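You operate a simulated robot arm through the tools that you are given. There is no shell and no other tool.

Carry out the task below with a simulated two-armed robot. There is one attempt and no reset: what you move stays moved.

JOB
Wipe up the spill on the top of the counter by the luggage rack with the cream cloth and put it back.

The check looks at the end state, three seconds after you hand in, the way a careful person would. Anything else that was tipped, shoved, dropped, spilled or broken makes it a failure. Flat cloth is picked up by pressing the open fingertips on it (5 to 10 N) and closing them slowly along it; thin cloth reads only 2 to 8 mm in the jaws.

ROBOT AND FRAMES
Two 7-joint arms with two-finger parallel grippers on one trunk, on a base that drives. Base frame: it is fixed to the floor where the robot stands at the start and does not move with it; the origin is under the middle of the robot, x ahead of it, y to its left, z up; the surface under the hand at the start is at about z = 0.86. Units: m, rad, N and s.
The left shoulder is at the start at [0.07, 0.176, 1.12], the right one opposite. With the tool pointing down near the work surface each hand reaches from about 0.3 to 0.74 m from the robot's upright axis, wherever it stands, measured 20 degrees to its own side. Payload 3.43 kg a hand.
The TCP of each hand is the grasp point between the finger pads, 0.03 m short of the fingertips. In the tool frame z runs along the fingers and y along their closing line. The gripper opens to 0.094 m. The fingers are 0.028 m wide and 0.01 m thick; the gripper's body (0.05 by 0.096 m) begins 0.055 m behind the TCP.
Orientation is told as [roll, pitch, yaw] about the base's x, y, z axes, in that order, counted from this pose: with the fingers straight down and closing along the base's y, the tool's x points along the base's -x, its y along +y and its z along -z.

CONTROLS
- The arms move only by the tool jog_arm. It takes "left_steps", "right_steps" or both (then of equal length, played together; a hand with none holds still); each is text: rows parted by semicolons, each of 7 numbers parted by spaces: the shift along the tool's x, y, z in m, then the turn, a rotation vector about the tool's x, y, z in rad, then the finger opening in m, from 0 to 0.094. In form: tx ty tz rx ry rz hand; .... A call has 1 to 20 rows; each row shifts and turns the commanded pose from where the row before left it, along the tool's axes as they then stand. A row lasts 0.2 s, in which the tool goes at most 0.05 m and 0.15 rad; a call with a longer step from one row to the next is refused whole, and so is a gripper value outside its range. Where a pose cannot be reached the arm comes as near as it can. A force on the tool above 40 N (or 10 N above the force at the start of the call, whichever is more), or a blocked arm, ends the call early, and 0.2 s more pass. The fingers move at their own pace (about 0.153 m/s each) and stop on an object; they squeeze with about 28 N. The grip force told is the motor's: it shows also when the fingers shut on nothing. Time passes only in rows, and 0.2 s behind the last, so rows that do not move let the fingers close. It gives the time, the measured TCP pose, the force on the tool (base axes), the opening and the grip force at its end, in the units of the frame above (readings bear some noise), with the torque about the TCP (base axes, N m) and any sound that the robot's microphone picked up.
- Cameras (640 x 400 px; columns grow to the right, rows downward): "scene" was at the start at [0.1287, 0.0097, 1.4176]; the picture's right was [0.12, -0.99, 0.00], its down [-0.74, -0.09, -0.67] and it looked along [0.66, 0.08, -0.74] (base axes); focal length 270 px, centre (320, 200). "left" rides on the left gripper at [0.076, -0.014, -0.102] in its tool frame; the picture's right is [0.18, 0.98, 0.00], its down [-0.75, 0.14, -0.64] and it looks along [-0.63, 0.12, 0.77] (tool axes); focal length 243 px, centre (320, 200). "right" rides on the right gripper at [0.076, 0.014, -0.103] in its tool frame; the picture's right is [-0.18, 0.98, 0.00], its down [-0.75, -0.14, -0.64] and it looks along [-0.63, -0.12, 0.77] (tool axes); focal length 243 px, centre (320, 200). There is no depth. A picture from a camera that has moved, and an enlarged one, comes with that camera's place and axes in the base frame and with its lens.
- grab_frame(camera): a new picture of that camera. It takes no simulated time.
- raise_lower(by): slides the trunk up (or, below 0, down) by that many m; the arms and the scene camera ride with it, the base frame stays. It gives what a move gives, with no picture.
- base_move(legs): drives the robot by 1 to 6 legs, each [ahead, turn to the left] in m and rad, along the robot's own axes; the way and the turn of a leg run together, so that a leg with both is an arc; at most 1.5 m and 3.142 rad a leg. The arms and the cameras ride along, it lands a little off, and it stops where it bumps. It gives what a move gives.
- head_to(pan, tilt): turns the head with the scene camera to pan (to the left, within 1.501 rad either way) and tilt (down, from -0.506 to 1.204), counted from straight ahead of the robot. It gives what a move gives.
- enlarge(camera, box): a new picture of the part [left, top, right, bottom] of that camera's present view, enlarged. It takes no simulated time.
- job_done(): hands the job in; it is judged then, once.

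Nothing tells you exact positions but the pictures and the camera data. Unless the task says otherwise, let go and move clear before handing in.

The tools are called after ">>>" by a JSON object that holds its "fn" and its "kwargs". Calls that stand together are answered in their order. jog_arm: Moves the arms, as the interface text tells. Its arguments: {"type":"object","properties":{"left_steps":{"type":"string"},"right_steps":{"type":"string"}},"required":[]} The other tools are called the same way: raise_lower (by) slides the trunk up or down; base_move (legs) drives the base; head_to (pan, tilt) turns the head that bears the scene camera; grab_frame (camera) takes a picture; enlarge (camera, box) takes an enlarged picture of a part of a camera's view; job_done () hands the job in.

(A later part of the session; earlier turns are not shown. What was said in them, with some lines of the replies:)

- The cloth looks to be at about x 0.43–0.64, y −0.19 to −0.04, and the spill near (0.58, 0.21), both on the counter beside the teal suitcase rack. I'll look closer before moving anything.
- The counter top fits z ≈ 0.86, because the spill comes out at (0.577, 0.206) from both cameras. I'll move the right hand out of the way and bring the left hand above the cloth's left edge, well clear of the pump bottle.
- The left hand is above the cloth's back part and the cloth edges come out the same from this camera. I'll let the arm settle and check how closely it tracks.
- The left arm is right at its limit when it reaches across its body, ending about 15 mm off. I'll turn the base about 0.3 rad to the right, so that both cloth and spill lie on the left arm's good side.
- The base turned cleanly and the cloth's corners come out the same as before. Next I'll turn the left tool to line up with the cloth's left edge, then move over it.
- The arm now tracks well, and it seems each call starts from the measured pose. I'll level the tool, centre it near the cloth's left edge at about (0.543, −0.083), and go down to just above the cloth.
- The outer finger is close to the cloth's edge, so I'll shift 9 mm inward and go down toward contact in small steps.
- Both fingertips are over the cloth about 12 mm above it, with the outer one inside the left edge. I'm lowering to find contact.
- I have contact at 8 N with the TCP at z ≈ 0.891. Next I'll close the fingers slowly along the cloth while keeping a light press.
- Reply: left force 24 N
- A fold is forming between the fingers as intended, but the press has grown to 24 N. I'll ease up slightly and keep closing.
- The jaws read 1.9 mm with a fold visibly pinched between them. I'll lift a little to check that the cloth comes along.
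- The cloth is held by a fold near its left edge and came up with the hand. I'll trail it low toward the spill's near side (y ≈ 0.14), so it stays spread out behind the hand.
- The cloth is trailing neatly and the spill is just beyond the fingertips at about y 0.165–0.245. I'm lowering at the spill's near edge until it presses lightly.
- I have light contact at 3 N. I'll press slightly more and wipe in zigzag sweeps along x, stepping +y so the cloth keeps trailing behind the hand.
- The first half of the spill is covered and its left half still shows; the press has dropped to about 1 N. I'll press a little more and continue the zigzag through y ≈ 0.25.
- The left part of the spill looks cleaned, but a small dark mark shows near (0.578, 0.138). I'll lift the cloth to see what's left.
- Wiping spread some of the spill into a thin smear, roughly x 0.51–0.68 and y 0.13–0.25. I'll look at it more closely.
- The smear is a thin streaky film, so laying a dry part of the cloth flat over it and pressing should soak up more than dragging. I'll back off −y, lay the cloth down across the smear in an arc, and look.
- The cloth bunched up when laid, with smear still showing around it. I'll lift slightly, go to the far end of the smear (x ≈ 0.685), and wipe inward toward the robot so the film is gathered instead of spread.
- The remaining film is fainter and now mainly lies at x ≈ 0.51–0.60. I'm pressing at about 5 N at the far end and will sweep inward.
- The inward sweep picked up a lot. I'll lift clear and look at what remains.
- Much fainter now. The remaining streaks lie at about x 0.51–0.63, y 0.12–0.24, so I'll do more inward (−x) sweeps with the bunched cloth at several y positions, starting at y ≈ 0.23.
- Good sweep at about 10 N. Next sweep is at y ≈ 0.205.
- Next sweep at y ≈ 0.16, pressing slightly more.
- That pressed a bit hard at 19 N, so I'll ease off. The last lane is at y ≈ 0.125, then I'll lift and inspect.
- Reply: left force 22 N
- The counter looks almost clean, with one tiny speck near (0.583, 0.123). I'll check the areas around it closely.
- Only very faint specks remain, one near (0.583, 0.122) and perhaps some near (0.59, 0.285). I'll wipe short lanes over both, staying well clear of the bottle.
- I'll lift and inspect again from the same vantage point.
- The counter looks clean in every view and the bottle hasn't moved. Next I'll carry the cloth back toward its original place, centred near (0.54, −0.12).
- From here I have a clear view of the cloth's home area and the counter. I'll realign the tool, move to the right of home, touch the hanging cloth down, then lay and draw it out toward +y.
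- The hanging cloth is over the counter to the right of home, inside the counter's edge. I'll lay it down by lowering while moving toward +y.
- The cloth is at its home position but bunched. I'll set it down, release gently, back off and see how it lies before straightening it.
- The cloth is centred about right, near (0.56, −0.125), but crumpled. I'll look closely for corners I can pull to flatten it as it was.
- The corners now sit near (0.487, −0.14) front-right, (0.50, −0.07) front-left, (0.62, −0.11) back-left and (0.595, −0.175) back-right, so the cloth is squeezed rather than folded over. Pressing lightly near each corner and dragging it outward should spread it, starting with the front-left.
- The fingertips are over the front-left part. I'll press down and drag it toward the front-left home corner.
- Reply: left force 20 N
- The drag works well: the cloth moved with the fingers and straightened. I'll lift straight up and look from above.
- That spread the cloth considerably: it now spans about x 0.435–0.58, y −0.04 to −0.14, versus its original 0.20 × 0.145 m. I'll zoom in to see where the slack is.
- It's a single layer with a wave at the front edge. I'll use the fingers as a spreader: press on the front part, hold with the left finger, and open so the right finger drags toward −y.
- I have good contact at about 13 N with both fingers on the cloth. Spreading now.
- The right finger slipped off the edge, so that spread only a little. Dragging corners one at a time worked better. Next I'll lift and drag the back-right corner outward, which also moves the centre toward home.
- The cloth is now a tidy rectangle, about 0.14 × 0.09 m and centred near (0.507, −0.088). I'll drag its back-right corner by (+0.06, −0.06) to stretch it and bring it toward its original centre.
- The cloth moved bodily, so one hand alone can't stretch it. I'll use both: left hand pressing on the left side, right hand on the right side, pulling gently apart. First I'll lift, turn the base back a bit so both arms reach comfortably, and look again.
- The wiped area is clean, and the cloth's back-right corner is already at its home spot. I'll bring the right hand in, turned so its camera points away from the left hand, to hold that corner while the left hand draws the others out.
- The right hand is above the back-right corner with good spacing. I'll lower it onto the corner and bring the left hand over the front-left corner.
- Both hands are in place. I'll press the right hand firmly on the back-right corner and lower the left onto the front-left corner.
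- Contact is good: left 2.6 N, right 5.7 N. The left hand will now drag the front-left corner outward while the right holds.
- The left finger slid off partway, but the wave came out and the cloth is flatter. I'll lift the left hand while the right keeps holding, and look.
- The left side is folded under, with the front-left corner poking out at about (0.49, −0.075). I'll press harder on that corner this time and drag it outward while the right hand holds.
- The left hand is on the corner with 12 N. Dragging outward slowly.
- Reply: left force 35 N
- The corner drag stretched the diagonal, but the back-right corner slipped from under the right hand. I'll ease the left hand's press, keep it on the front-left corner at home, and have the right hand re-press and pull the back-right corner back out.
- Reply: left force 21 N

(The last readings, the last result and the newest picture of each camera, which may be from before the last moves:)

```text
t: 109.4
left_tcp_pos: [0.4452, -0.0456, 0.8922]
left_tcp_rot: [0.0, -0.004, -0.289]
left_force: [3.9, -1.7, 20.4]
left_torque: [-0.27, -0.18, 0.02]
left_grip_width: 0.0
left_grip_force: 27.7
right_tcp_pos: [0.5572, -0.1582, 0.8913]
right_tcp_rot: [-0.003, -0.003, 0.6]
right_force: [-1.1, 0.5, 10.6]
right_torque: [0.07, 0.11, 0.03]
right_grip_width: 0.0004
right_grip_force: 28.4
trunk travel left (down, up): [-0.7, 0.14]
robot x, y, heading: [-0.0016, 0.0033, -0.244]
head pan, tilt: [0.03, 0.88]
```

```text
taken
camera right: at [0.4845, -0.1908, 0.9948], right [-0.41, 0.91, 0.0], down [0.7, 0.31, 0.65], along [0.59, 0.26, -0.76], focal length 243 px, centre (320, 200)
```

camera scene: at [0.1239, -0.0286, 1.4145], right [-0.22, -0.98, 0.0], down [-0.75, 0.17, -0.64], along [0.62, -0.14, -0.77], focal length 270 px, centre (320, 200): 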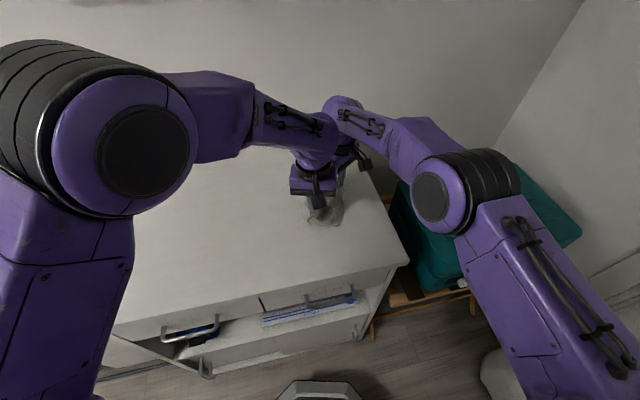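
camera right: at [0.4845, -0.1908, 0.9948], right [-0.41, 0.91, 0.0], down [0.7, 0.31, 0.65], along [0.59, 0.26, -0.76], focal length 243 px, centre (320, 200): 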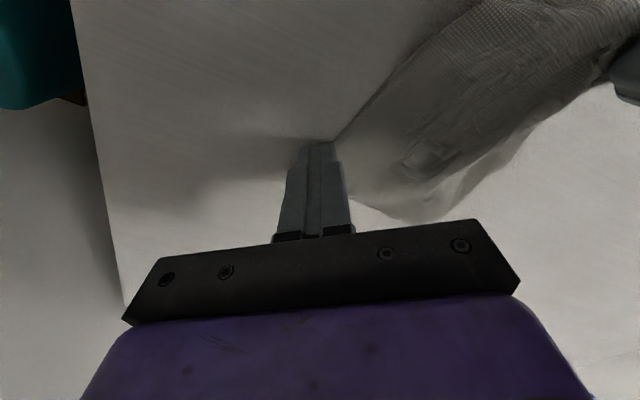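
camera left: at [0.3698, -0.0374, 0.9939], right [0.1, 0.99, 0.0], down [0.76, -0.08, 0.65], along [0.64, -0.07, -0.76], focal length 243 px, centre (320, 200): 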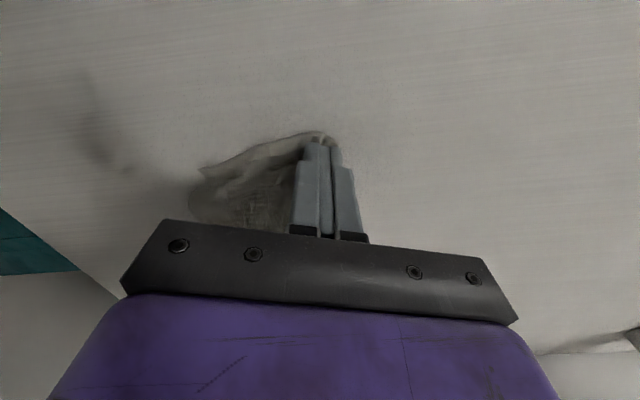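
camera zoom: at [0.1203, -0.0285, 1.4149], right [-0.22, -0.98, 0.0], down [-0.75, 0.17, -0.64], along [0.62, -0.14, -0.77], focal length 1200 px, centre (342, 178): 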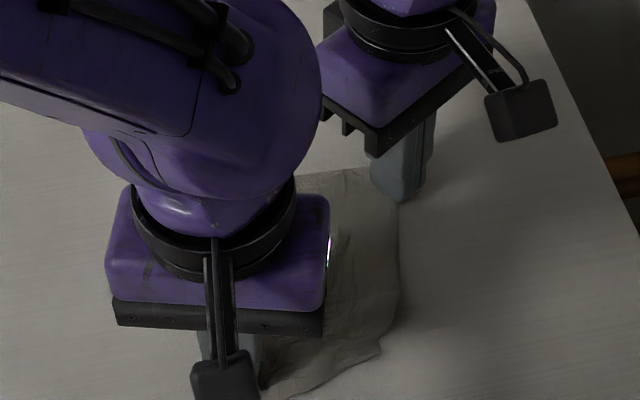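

Left holds at 20 N and right presses at 10 N on the back-right corner. The right hand now pulls outward.

>>> {"fn": "jog_arm", "kwargs": {"left_steps": "0 0 0 0 0 0 0; 0 0 0 0 0 0 0; 0 0 0 0 0 0 0; 0 0 0 0 0 0 0; 0 0 0 0 0 0 0; 0 0 0 0 0 0 0; 0 0 0 0 0 0 0; 0 0 0 0 0 0 0", "right_steps": "-0.0045 -0.0086 0 0 0 0 0; -0.0045 -0.0086 0 0 0 0 0; -0.0045 -0.0086 0 0 0 0 0; -0.0045 -0.0086 0 0 0 0 0; -0.0045 -0.0086 0 0 0 0 0; -0.0045 -0.0086 0 0 0 0 0; -0.0045 -0.0086 0 0 0 0 0; 0 0 0 0 0 0 0"}}

>>> {"fn": "enlarge", "kwargs": {"camera": "scene", "box": [260, 160, 370, 250]}}

>>> {"fn": "grab_frame", "kwargs": {"camera": "right"}}

>>> {"fn": "grab_frame", "kwargs": {"camera": "left"}}

```text
t: 111.2
left_tcp_pos: [0.446, -0.0454, 0.8925]
left_tcp_rot: [-0.001, -0.004, -0.29]
left_force: [0.4, -0.6, 0.9]
left_torque: [-0.04, -0.01, -0.01]
left_grip_width: 0.0001
left_grip_force: 28.3
right_tcp_pos: [0.6172, -0.1911, 0.8909]
right_tcp_rot: [-0.003, -0.002, 0.602]
right_force: [-4.2, 0.9, 16.0]
right_torque: [0.14, 0.11, 0.06]
right_grip_width: 0.0002
right_grip_force: 28.0
trunk travel left (down, up): [-0.7, 0.14]
robot x, y, heading: [0.0021, 0.0031, -0.248]
head pan, tilt: [0.03, 0.88]
```

```text
4.44 times, centred on (315, 205) of scene
camera zoom: at [0.1204, -0.0278, 1.4148], right [-0.22, -0.98, 0.0], down [-0.75, 0.17, -0.64], along [0.62, -0.14, -0.77], focal length 1200 px, centre (342, 178)
```

zoom: 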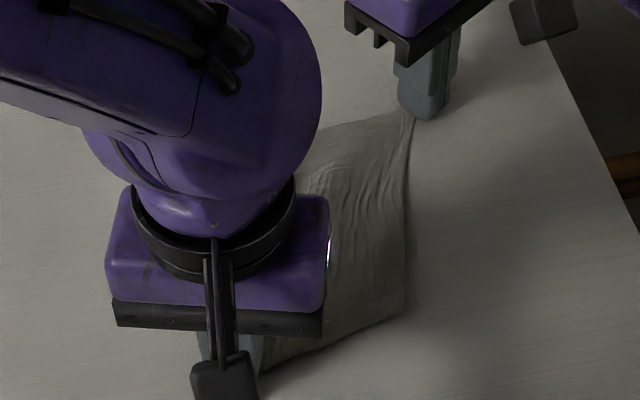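

```text
taken
camera right: at [0.5452, -0.2219, 0.9946], right [-0.41, 0.91, 0.0], down [0.7, 0.31, 0.64], along [0.59, 0.26, -0.76], focal length 243 px, centre (320, 200)
```

right: 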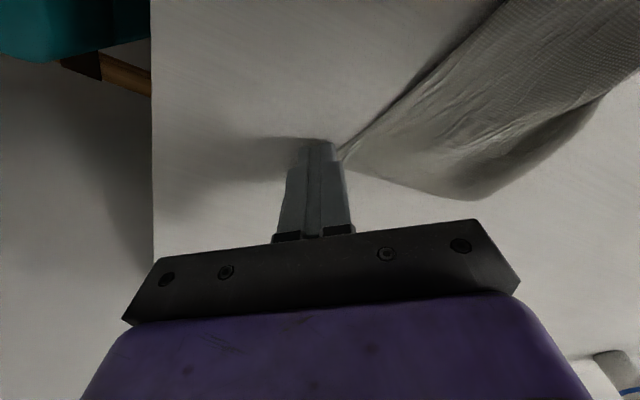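

```text
taken
camera left: at [0.3686, -0.0362, 0.994], right [0.1, 0.99, 0.0], down [0.76, -0.08, 0.64], along [0.64, -0.07, -0.77], focal length 243 px, centre (320, 200)
```

left: 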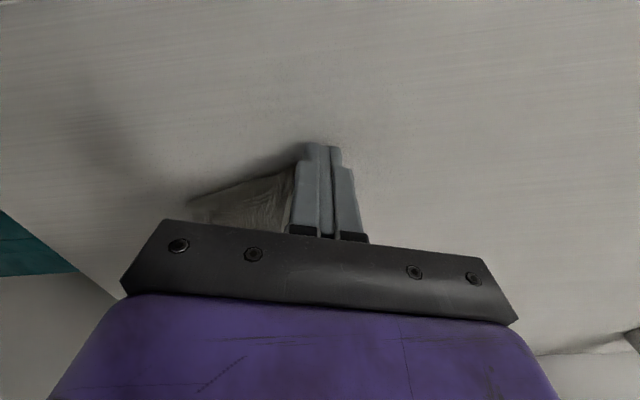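

The cloth is now stretched along that diagonal with its corners close to home. I'll lift the left hand clear and check.

>>> {"fn": "jog_arm", "kwargs": {"left_steps": "0 0 -0.03 0 0 0 0; 0 0.02 -0.03 0 0 0 0; 0 0.04 -0.02 0 0 0 0; 0 0.04 0 0 0 0 0; 0 0.04 0 0 0 0 0; 0 0 0 0 0 0 0"}}

>>> {"fn": "enlarge", "kwargs": {"camera": "scene", "box": [270, 160, 370, 250]}}

>>> {"fn": "grab_frame", "kwargs": {"camera": "scene"}}

```text
t: 112.6
left_tcp_pos: [0.4868, 0.0897, 0.9724]
left_tcp_rot: [0.0, -0.004, -0.29]
left_force: [-0.1, 0.9, -0.4]
left_torque: [0.01, -0.03, -0.01]
left_grip_width: 0.0
left_grip_force: 27.6
right_tcp_pos: [0.6174, -0.1914, 0.8902]
right_tcp_rot: [-0.001, -0.004, 0.602]
right_force: [2.4, -0.7, 20.1]
right_torque: [0.16, -0.06, -0.04]
right_grip_width: 0.0001
right_grip_force: 27.8
trunk travel left (down, up): [-0.7, 0.14]
robot x, y, heading: [0.0016, -0.0007, -0.25]
head pan, tilt: [0.03, 0.88]
```

```text
4.44 times, centred on (320, 205) of scene
camera zoom: at [0.1209, -0.0289, 1.4149], right [-0.22, -0.98, 0.0], down [-0.75, 0.17, -0.64], along [0.62, -0.14, -0.77], focal length 1200 px, centre (320, 178)
```

zoom: 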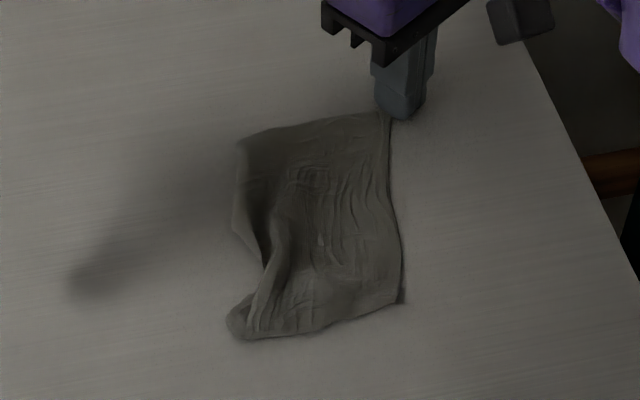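

```text
taken
camera scene: at [0.1209, -0.0289, 1.4149], right [-0.22, -0.98, 0.0], down [-0.75, 0.17, -0.64], along [0.62, -0.14, -0.77], focal length 270 px, centre (320, 200)
```

scene: 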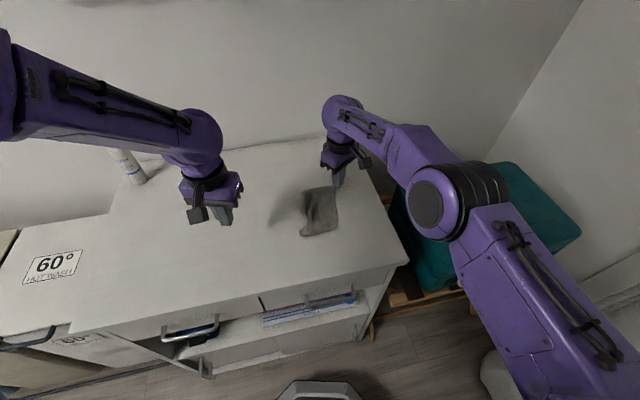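

The cloth's centre is now right at its original spot, about (0.54, −0.12), though it's still smaller than fully spread. I'll do one more stretch along the other diagonal, with the right hand on the front-right corner and the left on the back-left.

>>> {"fn": "jog_arm", "kwargs": {"right_steps": "0 0 -0.02 0 0 0 0; 0 0 -0.02 0 0 0 0; 0.0217 0.028 0 0 0 0 0; 0.0217 0.028 0 0 0 0 0; 0.0217 0.028 0 0 0 0 0; 0.0217 0.028 0 0 0 0 0; 0 0 0.02 0 0 0 0; 0 0 0.013 0 0 0 0; 0 0 0.005 0 0 0 0; 0 0 0.001 0 0 0 0; 0 0 0 0 0 0 0"}}

>>> {"fn": "enlarge", "kwargs": {"camera": "scene", "box": [270, 160, 370, 250]}}

>>> {"fn": "grab_frame", "kwargs": {"camera": "right"}}

```text
t: 115.0
left_tcp_pos: [0.4866, 0.0904, 0.9715]
left_tcp_rot: [0.001, -0.002, -0.29]
left_force: [-0.1, -0.5, 1.0]
left_torque: [0.0, -0.01, -0.01]
left_grip_width: 0.0001
left_grip_force: 28.5
right_tcp_pos: [0.4839, -0.1482, 0.8907]
right_tcp_rot: [-0.002, -0.003, 0.604]
right_force: [1.7, -1.8, 15.5]
right_torque: [0.07, -0.06, -0.01]
right_grip_width: 0.0002
right_grip_force: 27.8
trunk travel left (down, up): [-0.7, 0.14]
robot x, y, heading: [0.002, -0.0039, -0.252]
head pan, tilt: [0.03, 0.88]
```

```text
4.44 times, centred on (320, 205) of scene
camera zoom: at [0.1224, -0.0285, 1.4149], right [-0.22, -0.98, 0.0], down [-0.75, 0.17, -0.64], along [0.62, -0.14, -0.77], focal length 1200 px, centre (320, 178)
```

zoom: 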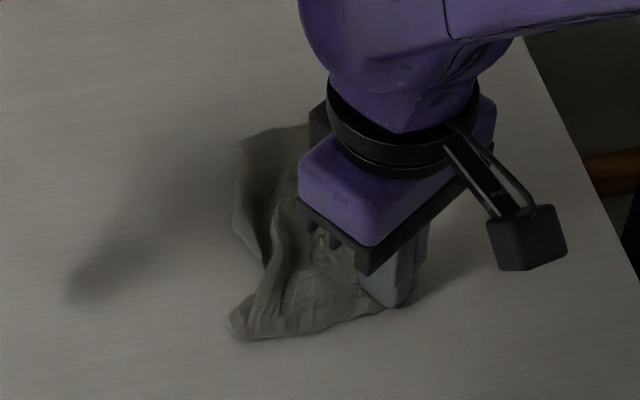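

```text
taken
camera right: at [0.4118, -0.1794, 0.9951], right [-0.4, 0.91, 0.0], down [0.7, 0.31, 0.64], along [0.59, 0.26, -0.76], focal length 243 px, centre (320, 200)
```

right: 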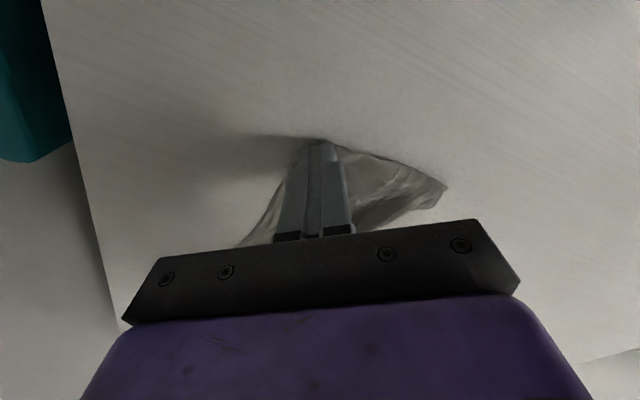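

The right hand holds the front-right corner. I'm bringing the left hand to the back-left corner.

>>> {"fn": "jog_arm", "kwargs": {"left_steps": "-0.026 -0.025 0 0 0 0 0; -0.026 -0.025 0 0 0 0 0; -0.026 -0.025 0 0 0 0 0; -0.026 -0.025 0 0 0 0 0; -0.026 -0.025 0 0 0 0 0; -0.026 -0.025 0 0 0 0 0; 0 0 0.03 0 0 0 0; 0 0 0.03 0 0 0 0; 0 0 0.012 0 0 0 0; 0 0 0.005 0 0 0 0; 0 0 0.0025 0 0 0 0; 0 0 0 0 0 0 0"}}

>>> {"fn": "grab_frame", "kwargs": {"camera": "left"}}

>>> {"fn": "enlarge", "kwargs": {"camera": "scene", "box": [270, 160, 370, 250]}}

```text
t: 116.5
left_tcp_pos: [0.5956, -0.0969, 0.97]
left_tcp_rot: [-0.001, -0.01, -0.289]
left_force: [3.2, 3.6, -1.4]
left_torque: [-0.48, 0.4, -0.44]
left_grip_width: 0.0
left_grip_force: 27.8
right_tcp_pos: [0.4835, -0.1477, 0.8908]
right_tcp_rot: [-0.002, -0.004, 0.601]
right_force: [-1.1, -0.3, 11.0]
right_torque: [0.05, 0.06, 0.03]
right_grip_width: 0.0
right_grip_force: 28.3
trunk travel left (down, up): [-0.7, 0.14]
robot x, y, heading: [0.0049, -0.0001, -0.249]
head pan, tilt: [0.03, 0.88]
stopped in row 7 (right hand): the force on the tool passed its limit at 50 N (the readings are from after the stop); the commanded pose is now the measured one
```

```text
taken
camera left: at [0.5181, -0.0881, 1.0715], right [0.1, 0.99, 0.0], down [0.76, -0.08, 0.65], along [0.64, -0.07, -0.76], focal length 243 px, centre (320, 200)
```

left: 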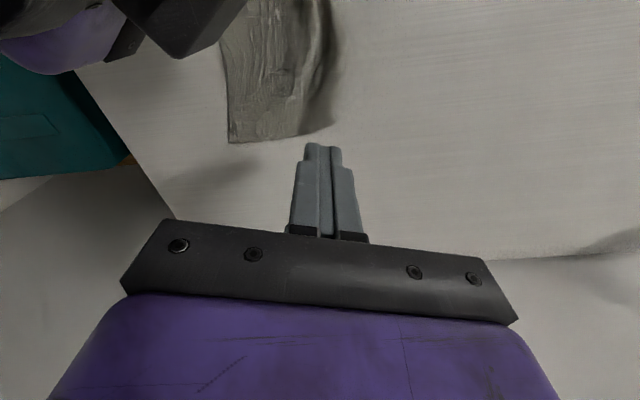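

```text
4.44 times, centred on (320, 205) of scene
camera zoom: at [0.1222, -0.0282, 1.4144], right [-0.22, -0.98, 0.0], down [-0.75, 0.17, -0.64], along [0.62, -0.14, -0.77], focal length 1200 px, centre (320, 178)
```

zoom: 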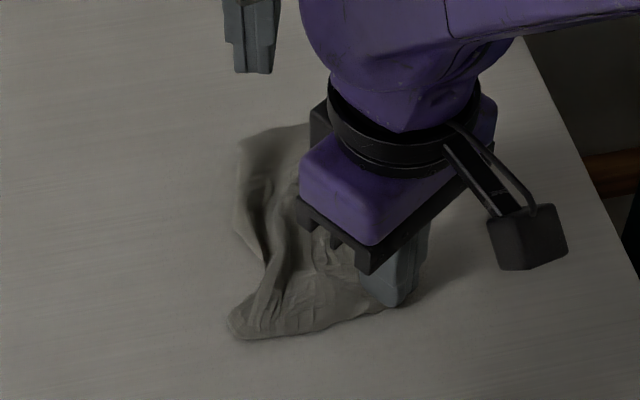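

The two wrists touched, so the hands are too close there. I'll back the left hand straight away to the left, then lift the right hand clear, and check that nothing was disturbed.

>>> {"fn": "jog_arm", "kwargs": {"left_steps": "0 0.015 0 0 0 0 0; 0 0.03 0 0 0 0 0; 0 0.04 0 0 0 0 0; 0.01 0.04 -0.02 0 0 0 0; 0.02 0.04 -0.02 0 0 0 0; 0.02 0.03 0 0 0 0 0; 0 0 0 0 0 0 0"}}

>>> {"fn": "jog_arm", "kwargs": {"right_steps": "0 0 -0.02 0 0 0 0; 0 0 -0.04 0 0 0 0; 0 0 -0.04 0 0 0 0; 0.01 -0.03 -0.03 0 0 0 0; 0.01 -0.04 -0.01 0 0 0 0; 0.02 -0.04 0 0 0 0 0; 0.02 -0.04 0 0 0 0 0; 0 -0.04 0 0 0 0 0; 0 0 0 0 0 0 0"}}

>>> {"fn": "grab_frame", "kwargs": {"camera": "scene"}}

>>> {"fn": "enlarge", "kwargs": {"camera": "scene", "box": [270, 160, 370, 250]}}

>>> {"fn": "grab_frame", "kwargs": {"camera": "right"}}

```text
t: 118.0
left_tcp_pos: [0.6046, 0.1059, 1.0099]
left_tcp_rot: [0.001, -0.009, -0.29]
left_force: [-0.3, 0.0, -0.2]
left_torque: [0.03, 0.02, 0.0]
left_grip_width: 0.0
left_grip_force: 28.2
right_tcp_pos: [0.4819, -0.1469, 0.8919]
right_tcp_rot: [-0.001, -0.005, 0.6]
right_force: [2.7, -0.2, 20.0]
right_torque: [0.09, -0.09, -0.03]
right_grip_width: 0.0
right_grip_force: 28.1
trunk travel left (down, up): [-0.7, 0.14]
robot x, y, heading: [-0.0032, 0.0035, -0.248]
head pan, tilt: [0.03, 0.88]
```

```text
t: 120.0
left_tcp_pos: [0.6033, 0.1044, 1.0092]
left_tcp_rot: [-0.002, -0.007, -0.29]
left_force: [-0.1, -0.1, -0.3]
left_torque: [-0.03, 0.01, 0.03]
left_grip_width: 0.0
left_grip_force: 27.9
right_tcp_pos: [0.5418, -0.3388, 1.0319]
right_tcp_rot: [-0.001, -0.003, 0.601]
right_force: [-0.7, 0.0, 0.1]
right_torque: [-0.02, -0.02, -0.01]
right_grip_width: 0.0
right_grip_force: 28.0
trunk travel left (down, up): [-0.7, 0.14]
robot x, y, heading: [0.0009, -0.0019, -0.246]
head pan, tilt: [0.03, 0.88]
```

```text
taken
camera scene: at [0.1232, -0.0281, 1.4146], right [-0.22, -0.98, 0.0], down [-0.75, 0.17, -0.64], along [0.62, -0.14, -0.77], focal length 270 px, centre (320, 200)
```

scene: 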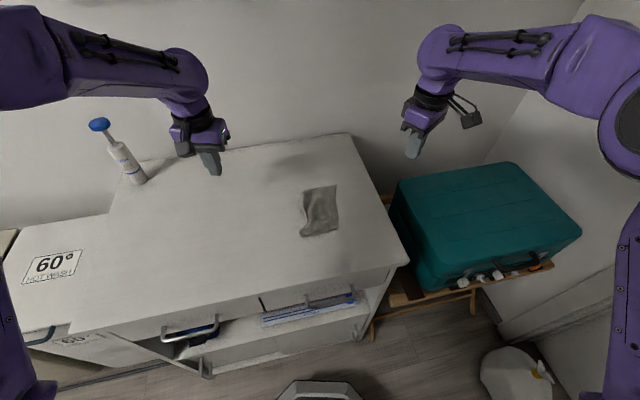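

```text
4.44 times, centred on (320, 205) of scene
camera zoom: at [0.1232, -0.0281, 1.4146], right [-0.22, -0.98, 0.0], down [-0.75, 0.17, -0.64], along [0.62, -0.14, -0.77], focal length 1200 px, centre (320, 178)
```

zoom: 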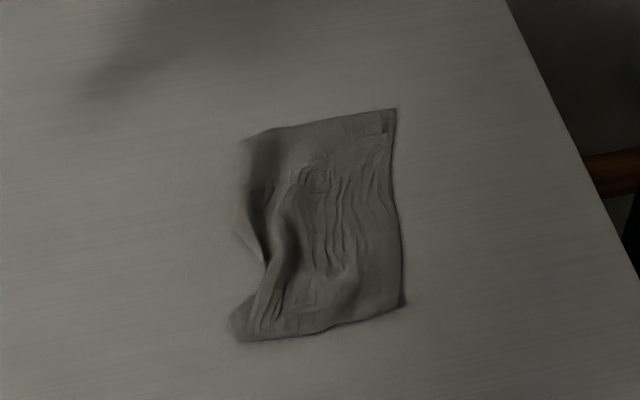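

```text
taken
camera right: at [0.4701, -0.3701, 1.1346], right [-0.4, 0.91, 0.0], down [0.7, 0.31, 0.64], along [0.59, 0.26, -0.77], focal length 243 px, centre (320, 200)
```

right: 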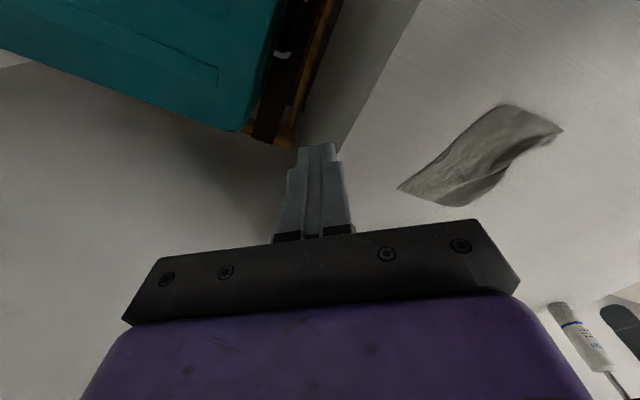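

Nothing else was disturbed, and the cloth lies nearly flat with its centre right at home. I'll do one more safe stretch using the arrangement that worked: right hand holding the back-right corner firmly, left hand drawing the front-left corner outward lightly.

>>> {"fn": "jog_arm", "kwargs": {"right_steps": "-0.0281 0.0193 0 0 0 0 0; -0.0281 0.0193 0 0 0 0 0; -0.0281 0.0193 0 0 0 0 0; -0.0281 0.0193 0 0 0 0 0; -0.0281 0.0193 0 0 0 0 0; 0 0 0.03 0 0 0 0; 0 0 0.03 0 0 0 0; 0 0 0.03 0 0 0 0; 0 0 0.03 0 0 0 0; 0 0 0.013 0 0 0 0; 0 0 0.006 0 0 0 0; 0 0 0.0025 0 0 0 0; 0 0 0 0 0 0 0"}}

>>> {"fn": "jog_arm", "kwargs": {"left_steps": "0.0099 -0.0344 0 0 0 0 0; 0.0099 -0.0344 0 0 0 0 0; 0.0099 -0.0344 0 0 0 0 0; 0.0099 -0.0344 0 0 0 0 0; 0.0099 -0.0344 0 0 0 0 0; 0.0099 -0.0344 0 0 0 0 0; 0 0 0.03 0 0 0 0; 0 0 0.03 0 0 0 0; 0 0 0.03 0 0 0 0; 0 0 0.015 0 0 0 0; 0 0 0.008 0 0 0 0; 0 0 0.002 0 0 0 0; 0 0 0 0 0 0 0"}}

>>> {"fn": "enlarge", "kwargs": {"camera": "scene", "box": [260, 150, 370, 250]}}

>>> {"fn": "grab_frame", "kwargs": {"camera": "left"}}

>>> {"fn": "grab_frame", "kwargs": {"camera": "right"}}

```text
t: 122.8
left_tcp_pos: [0.6024, 0.1045, 1.0095]
left_tcp_rot: [-0.001, -0.009, -0.289]
left_force: [0.0, -1.2, -0.2]
left_torque: [-0.01, -0.01, 0.02]
left_grip_width: 0.0003
left_grip_force: 28.1
right_tcp_pos: [0.6031, -0.1791, 0.8909]
right_tcp_rot: [-0.003, -0.005, 0.601]
right_force: [3.1, 0.0, 15.2]
right_torque: [0.01, -0.1, 0.0]
right_grip_width: 0.0002
right_grip_force: 27.4
trunk travel left (down, up): [-0.7, 0.14]
robot x, y, heading: [-0.0014, -0.0033, -0.247]
head pan, tilt: [0.03, 0.88]
```

```text
t: 125.7
left_tcp_pos: [0.4872, -0.077, 0.8956]
left_tcp_rot: [-0.001, -0.011, -0.291]
left_force: [-0.6, 0.5, 0.0]
left_torque: [0.0, 0.01, 0.02]
left_grip_width: 0.0
left_grip_force: 28.3
right_tcp_pos: [0.6014, -0.1795, 0.8911]
right_tcp_rot: [-0.004, -0.006, 0.601]
right_force: [-0.9, -2.2, 26.0]
right_torque: [0.07, -0.05, -0.01]
right_grip_width: 0.0005
right_grip_force: 28.3
trunk travel left (down, up): [-0.7, 0.14]
robot x, y, heading: [0.0016, -0.0014, -0.249]
head pan, tilt: [0.03, 0.88]
```

```text
4.00 times, centred on (315, 200) of scene
camera zoom: at [0.1197, -0.0281, 1.415], right [-0.22, -0.98, 0.0], down [-0.75, 0.17, -0.64], along [0.62, -0.14, -0.77], focal length 1080 px, centre (340, 200)
```

zoom: 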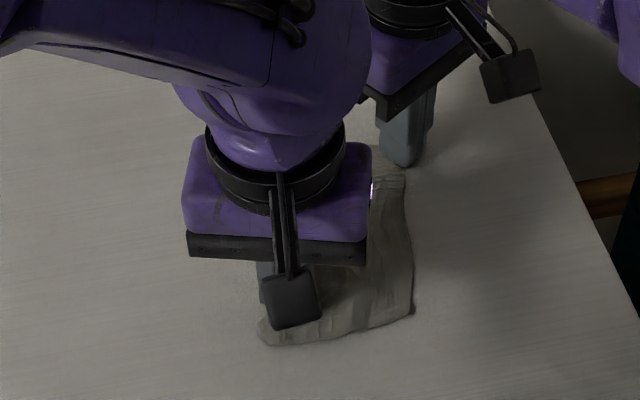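

```text
taken
camera left: at [0.409, -0.0683, 0.9966], right [0.1, 0.99, 0.0], down [0.76, -0.08, 0.65], along [0.65, -0.07, -0.76], focal length 243 px, centre (320, 200)
```

left: 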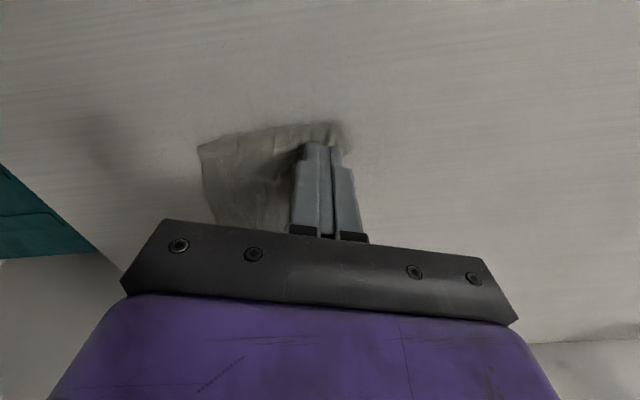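

```text
taken
camera right: at [0.5289, -0.2107, 0.9946], right [-0.4, 0.91, 0.0], down [0.7, 0.31, 0.65], along [0.59, 0.26, -0.76], focal length 243 px, centre (320, 200)
```

right: 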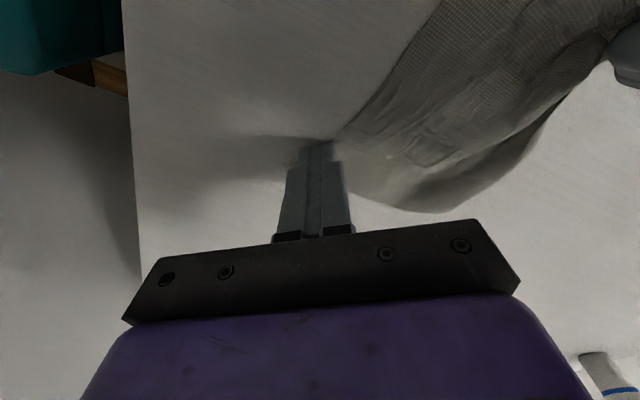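

The right hand holds firmly at 26 N and the left is just above the front-left corner. I'll press the left down and draw it outward.

>>> {"fn": "jog_arm", "kwargs": {"left_steps": "0 0 0.002 0 0 0 0; 0 0 0.0015 0 0 0 0; 0 0 0.001 0 0 0 0; 0 0 0 0 0 0 0"}}

>>> {"fn": "jog_arm", "kwargs": {"left_steps": "0.0058 0.0021 0.0002 0 0 0 0; 0.0058 0.0021 0 0 0 0 0; 0.0058 0.0021 0 0 0 0 0; 0.0058 0.0021 0 0 0 0 0; 0.0058 0.0021 0 0 0 0 0; 0.0058 0.0021 0 0 0 0 0; 0 0 0 0 0 0 0"}}

>>> {"fn": "jog_arm", "kwargs": {"left_steps": "0 0 -0.03 0 0 0 0; 0 0.02 -0.03 0 0 0 0; 0 0.04 -0.03 0 0 0 0; 0 0.04 0 0 0 0 0; 0 0.04 0 0 0 0 0; 0 0 0 0 0 0 0"}}

>>> {"fn": "enlarge", "kwargs": {"camera": "scene", "box": [260, 150, 370, 250]}}

```text
t: 126.7
left_tcp_pos: [0.4867, -0.0767, 0.8918]
left_tcp_rot: [-0.002, -0.014, -0.289]
left_force: [-2.3, -1.3, 24.9]
left_torque: [-0.13, 0.23, 0.0]
left_grip_width: 0.0
left_grip_force: 28.3
right_tcp_pos: [0.6008, -0.1783, 0.8913]
right_tcp_rot: [-0.003, -0.003, 0.602]
right_force: [3.5, -0.3, 14.6]
right_torque: [0.0, -0.11, -0.01]
right_grip_width: 0.0
right_grip_force: 27.6
trunk travel left (down, up): [-0.7, 0.14]
robot x, y, heading: [0.0008, -0.0021, -0.246]
head pan, tilt: [0.03, 0.88]
```

```text
t: 127.8
left_tcp_pos: [0.4656, -0.0633, 0.8914]
left_tcp_rot: [-0.006, -0.019, -0.289]
left_force: [-1.9, -1.8, 18.3]
left_torque: [-0.11, 0.15, -0.01]
left_grip_width: 0.0
left_grip_force: 27.8
right_tcp_pos: [0.5996, -0.1788, 0.8905]
right_tcp_rot: [-0.004, -0.006, 0.602]
right_force: [-1.7, -0.5, 7.6]
right_torque: [0.03, 0.04, 0.0]
right_grip_width: 0.0
right_grip_force: 28.2
trunk travel left (down, up): [-0.7, 0.14]
robot x, y, heading: [-0.0027, 0.0012, -0.244]
head pan, tilt: [0.03, 0.88]
stopped in row 5 (left hand): the force on the tool passed its limit at 41 N (the readings are from after the stop); the commanded pose is now the measured one
```

```text
t: 129.2
left_tcp_pos: [0.5038, 0.0718, 0.9807]
left_tcp_rot: [-0.002, -0.017, -0.29]
left_force: [-0.2, -0.2, 0.6]
left_torque: [-0.01, 0.0, 0.02]
left_grip_width: 0.0
left_grip_force: 27.8
right_tcp_pos: [0.6015, -0.1796, 0.8905]
right_tcp_rot: [-0.002, -0.009, 0.601]
right_force: [4.9, -0.4, 26.7]
right_torque: [0.07, -0.19, -0.04]
right_grip_width: 0.0
right_grip_force: 28.3
trunk travel left (down, up): [-0.7, 0.14]
robot x, y, heading: [0.0008, -0.0034, -0.248]
head pan, tilt: [0.03, 0.88]
```

```text
4.00 times, centred on (315, 200) of scene
camera zoom: at [0.1208, -0.0287, 1.415], right [-0.22, -0.98, 0.0], down [-0.75, 0.17, -0.64], along [0.62, -0.14, -0.77], focal length 1080 px, centre (340, 200)
```

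zoom: 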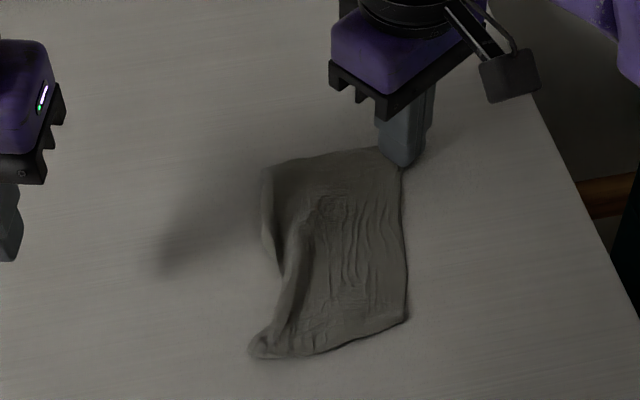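

The pull went taut and tripped the force limit, so that's enough. The cloth lies flat with its centre at about (0.535, −0.117), within a centimetre of where it started. I'll raise both hands clear and do a final check.

>>> {"fn": "jog_arm", "kwargs": {"left_steps": "0 0.02 -0.02 0 0 0 0.02; 0 0.03 -0.03 0 0 0 0.05; 0.01 0.03 -0.03 0 0 0 0.05; 0.02 0.03 -0.03 0 0 0 0.05; 0.02 0.03 -0.02 0 0 0 0.05; 0.02 0.03 0 0 0 0 0.05; 0 0 0 0 0 0 0.05; 0 0 0 0 0 0 0.05; 0 0 0 0 0 0 0.05; 0 0 0 0 0 0 0.05", "right_steps": "0 0 -0.01 0 0 0 0; 0 0 -0.03 0 0 0 0; 0 0 -0.04 0 0 0 0; 0 0 -0.04 0 0 0 0; 0 -0.02 -0.04 0 0 0 0; 0.02 -0.035 -0.02 0 0 0 0; 0.025 -0.04 0 0 0 0 0; 0.025 -0.04 0 0 0 0 0; 0.025 -0.04 0 0 0 0 0; 0 0 0 0 0 0 0"}}

>>> {"fn": "grab_frame", "kwargs": {"camera": "scene"}}

>>> {"fn": "enlarge", "kwargs": {"camera": "scene", "box": [180, 140, 320, 250]}}

>>> {"fn": "enlarge", "kwargs": {"camera": "scene", "box": [260, 150, 370, 250]}}

>>> {"fn": "grab_frame", "kwargs": {"camera": "left"}}

>>> {"fn": "grab_frame", "kwargs": {"camera": "right"}}

```text
t: 131.4
left_tcp_pos: [0.4873, 0.2575, 1.1079]
left_tcp_rot: [-0.003, -0.012, -0.289]
left_force: [-0.2, 0.1, -0.1]
left_torque: [0.0, 0.01, 0.0]
left_grip_width: 0.0501
left_grip_force: 0.1
right_tcp_pos: [0.6111, -0.3628, 1.063]
right_tcp_rot: [0.001, -0.001, 0.601]
right_force: [0.2, -0.5, 0.5]
right_torque: [-0.01, 0.0, -0.04]
right_grip_width: 0.0003
right_grip_force: 27.6
right hand out of reach, approached as far as the arm can: row 8, 9
trunk travel left (down, up): [-0.7, 0.14]
robot x, y, heading: [-0.0054, -0.0016, -0.244]
head pan, tilt: [0.03, 0.88]
```

```text
taken
camera scene: at [0.1245, -0.0285, 1.4145], right [-0.22, -0.98, 0.0], down [-0.75, 0.17, -0.64], along [0.62, -0.14, -0.77], focal length 270 px, centre (320, 200)
```

scene: 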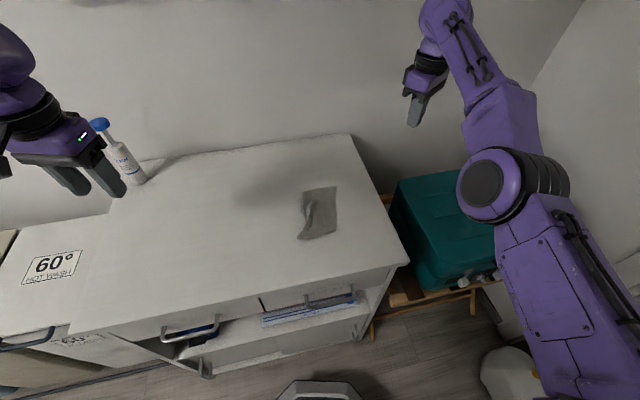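

```text
3.64 times, centred on (250, 195) of scene
camera zoom: at [0.1245, -0.0285, 1.4145], right [-0.22, -0.98, 0.0], down [-0.75, 0.17, -0.64], along [0.62, -0.14, -0.77], focal length 982 px, centre (574, 218)
```

zoom: 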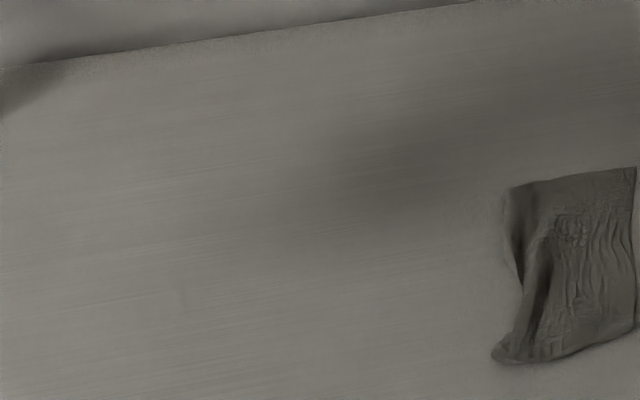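

```text
4.00 times, centred on (315, 200) of scene
camera zoom: at [0.1245, -0.0285, 1.4145], right [-0.22, -0.98, 0.0], down [-0.75, 0.17, -0.64], along [0.62, -0.14, -0.77], focal length 1080 px, centre (340, 200)
```

zoom: 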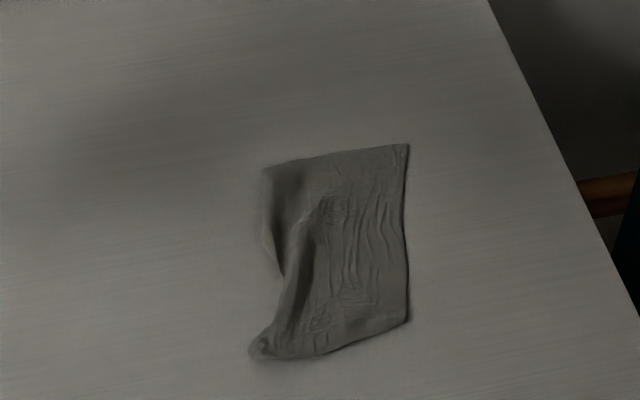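

```text
taken
camera left: at [0.4097, 0.2658, 1.2088], right [0.1, 0.99, -0.01], down [0.76, -0.08, 0.65], along [0.65, -0.07, -0.76], focal length 243 px, centre (320, 200)
```

left: 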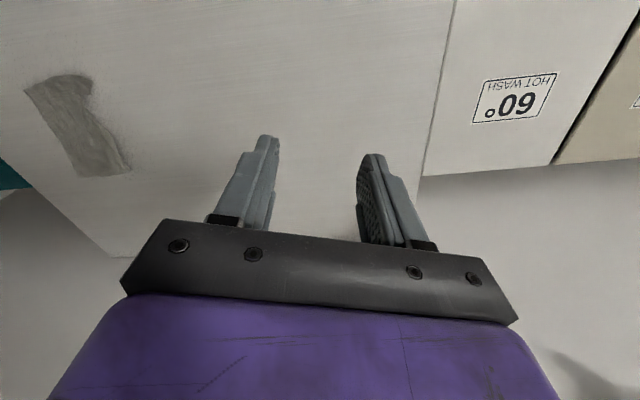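

```text
taken
camera right: at [0.5396, -0.3947, 1.1675], right [-0.4, 0.91, 0.0], down [0.7, 0.31, 0.64], along [0.59, 0.26, -0.77], focal length 243 px, centre (320, 200)
```

right: 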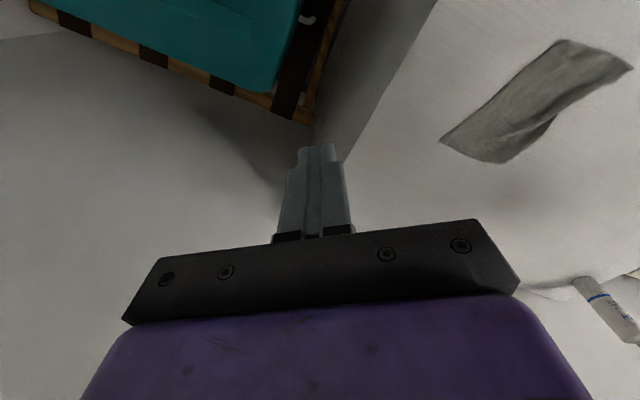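

The counter looks clean, the cloth is back in place, and the bottle, baskets and suitcase are where they were. One last close look at the wiped area before handing in.

>>> {"fn": "enlarge", "kwargs": {"camera": "left", "box": [120, 0, 440, 200]}}

>>> {"fn": "enlarge", "kwargs": {"camera": "scene", "box": [130, 150, 290, 260]}}

```text
2.00 times, centred on (280, 100) of left
camera zoom: at [0.4097, 0.2658, 1.2088], right [0.1, 0.99, -0.01], down [0.76, -0.08, 0.65], along [0.65, -0.07, -0.76], focal length 485 px, centre (400, 400)
```

zoom: 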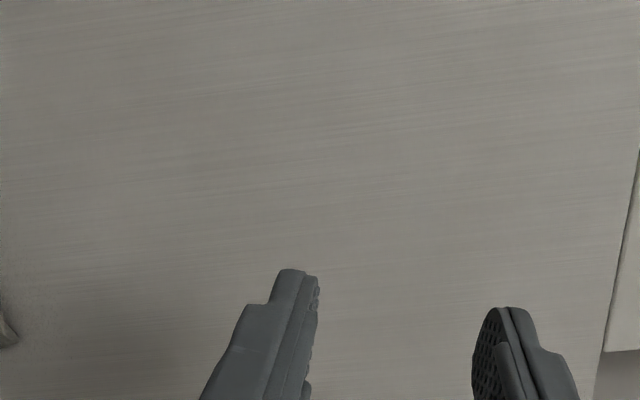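

```text
3.64 times, centred on (210, 205) of scene
camera zoom: at [0.1245, -0.0285, 1.4145], right [-0.22, -0.98, 0.0], down [-0.75, 0.17, -0.64], along [0.62, -0.14, -0.77], focal length 982 px, centre (720, 182)
```

zoom: 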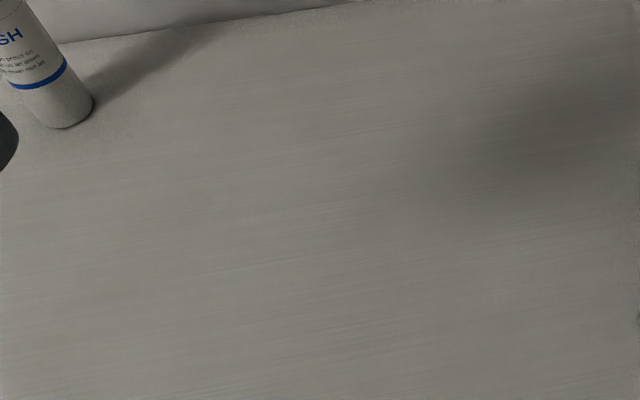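

The counter is clean from both views and the bottle is upright where it was. The cloth lies back at its original place and both hands are clear, so I'm handing in.

>>> {"fn": "job_done", "kwargs": {}}

```text
The job is handed in.
```

I wiped up the spill and put the cream cloth back where it was, then handed the job in. I haven't had a result from the check.

- **Spill:** My first pass smeared it across the counter. After several more passes, no wet marks showed from either camera, though I couldn't see the counter under the cloth.
- **Cloth:** It lies within about a centimetre of its original centre, but it isn't fully spread. It covers roughly 0.14 × 0.10 m instead of 0.20 × 0.15 m. It has some wrinkles, and its left side looks partly folded under.
- **Everything else:** The pump bottle is still upright where it was, and the suitcase and rack look undisturbed. The two hands touched briefly while I was straightening the cloth, and nothing else moved.

Both hands are empty and clear of the counter.
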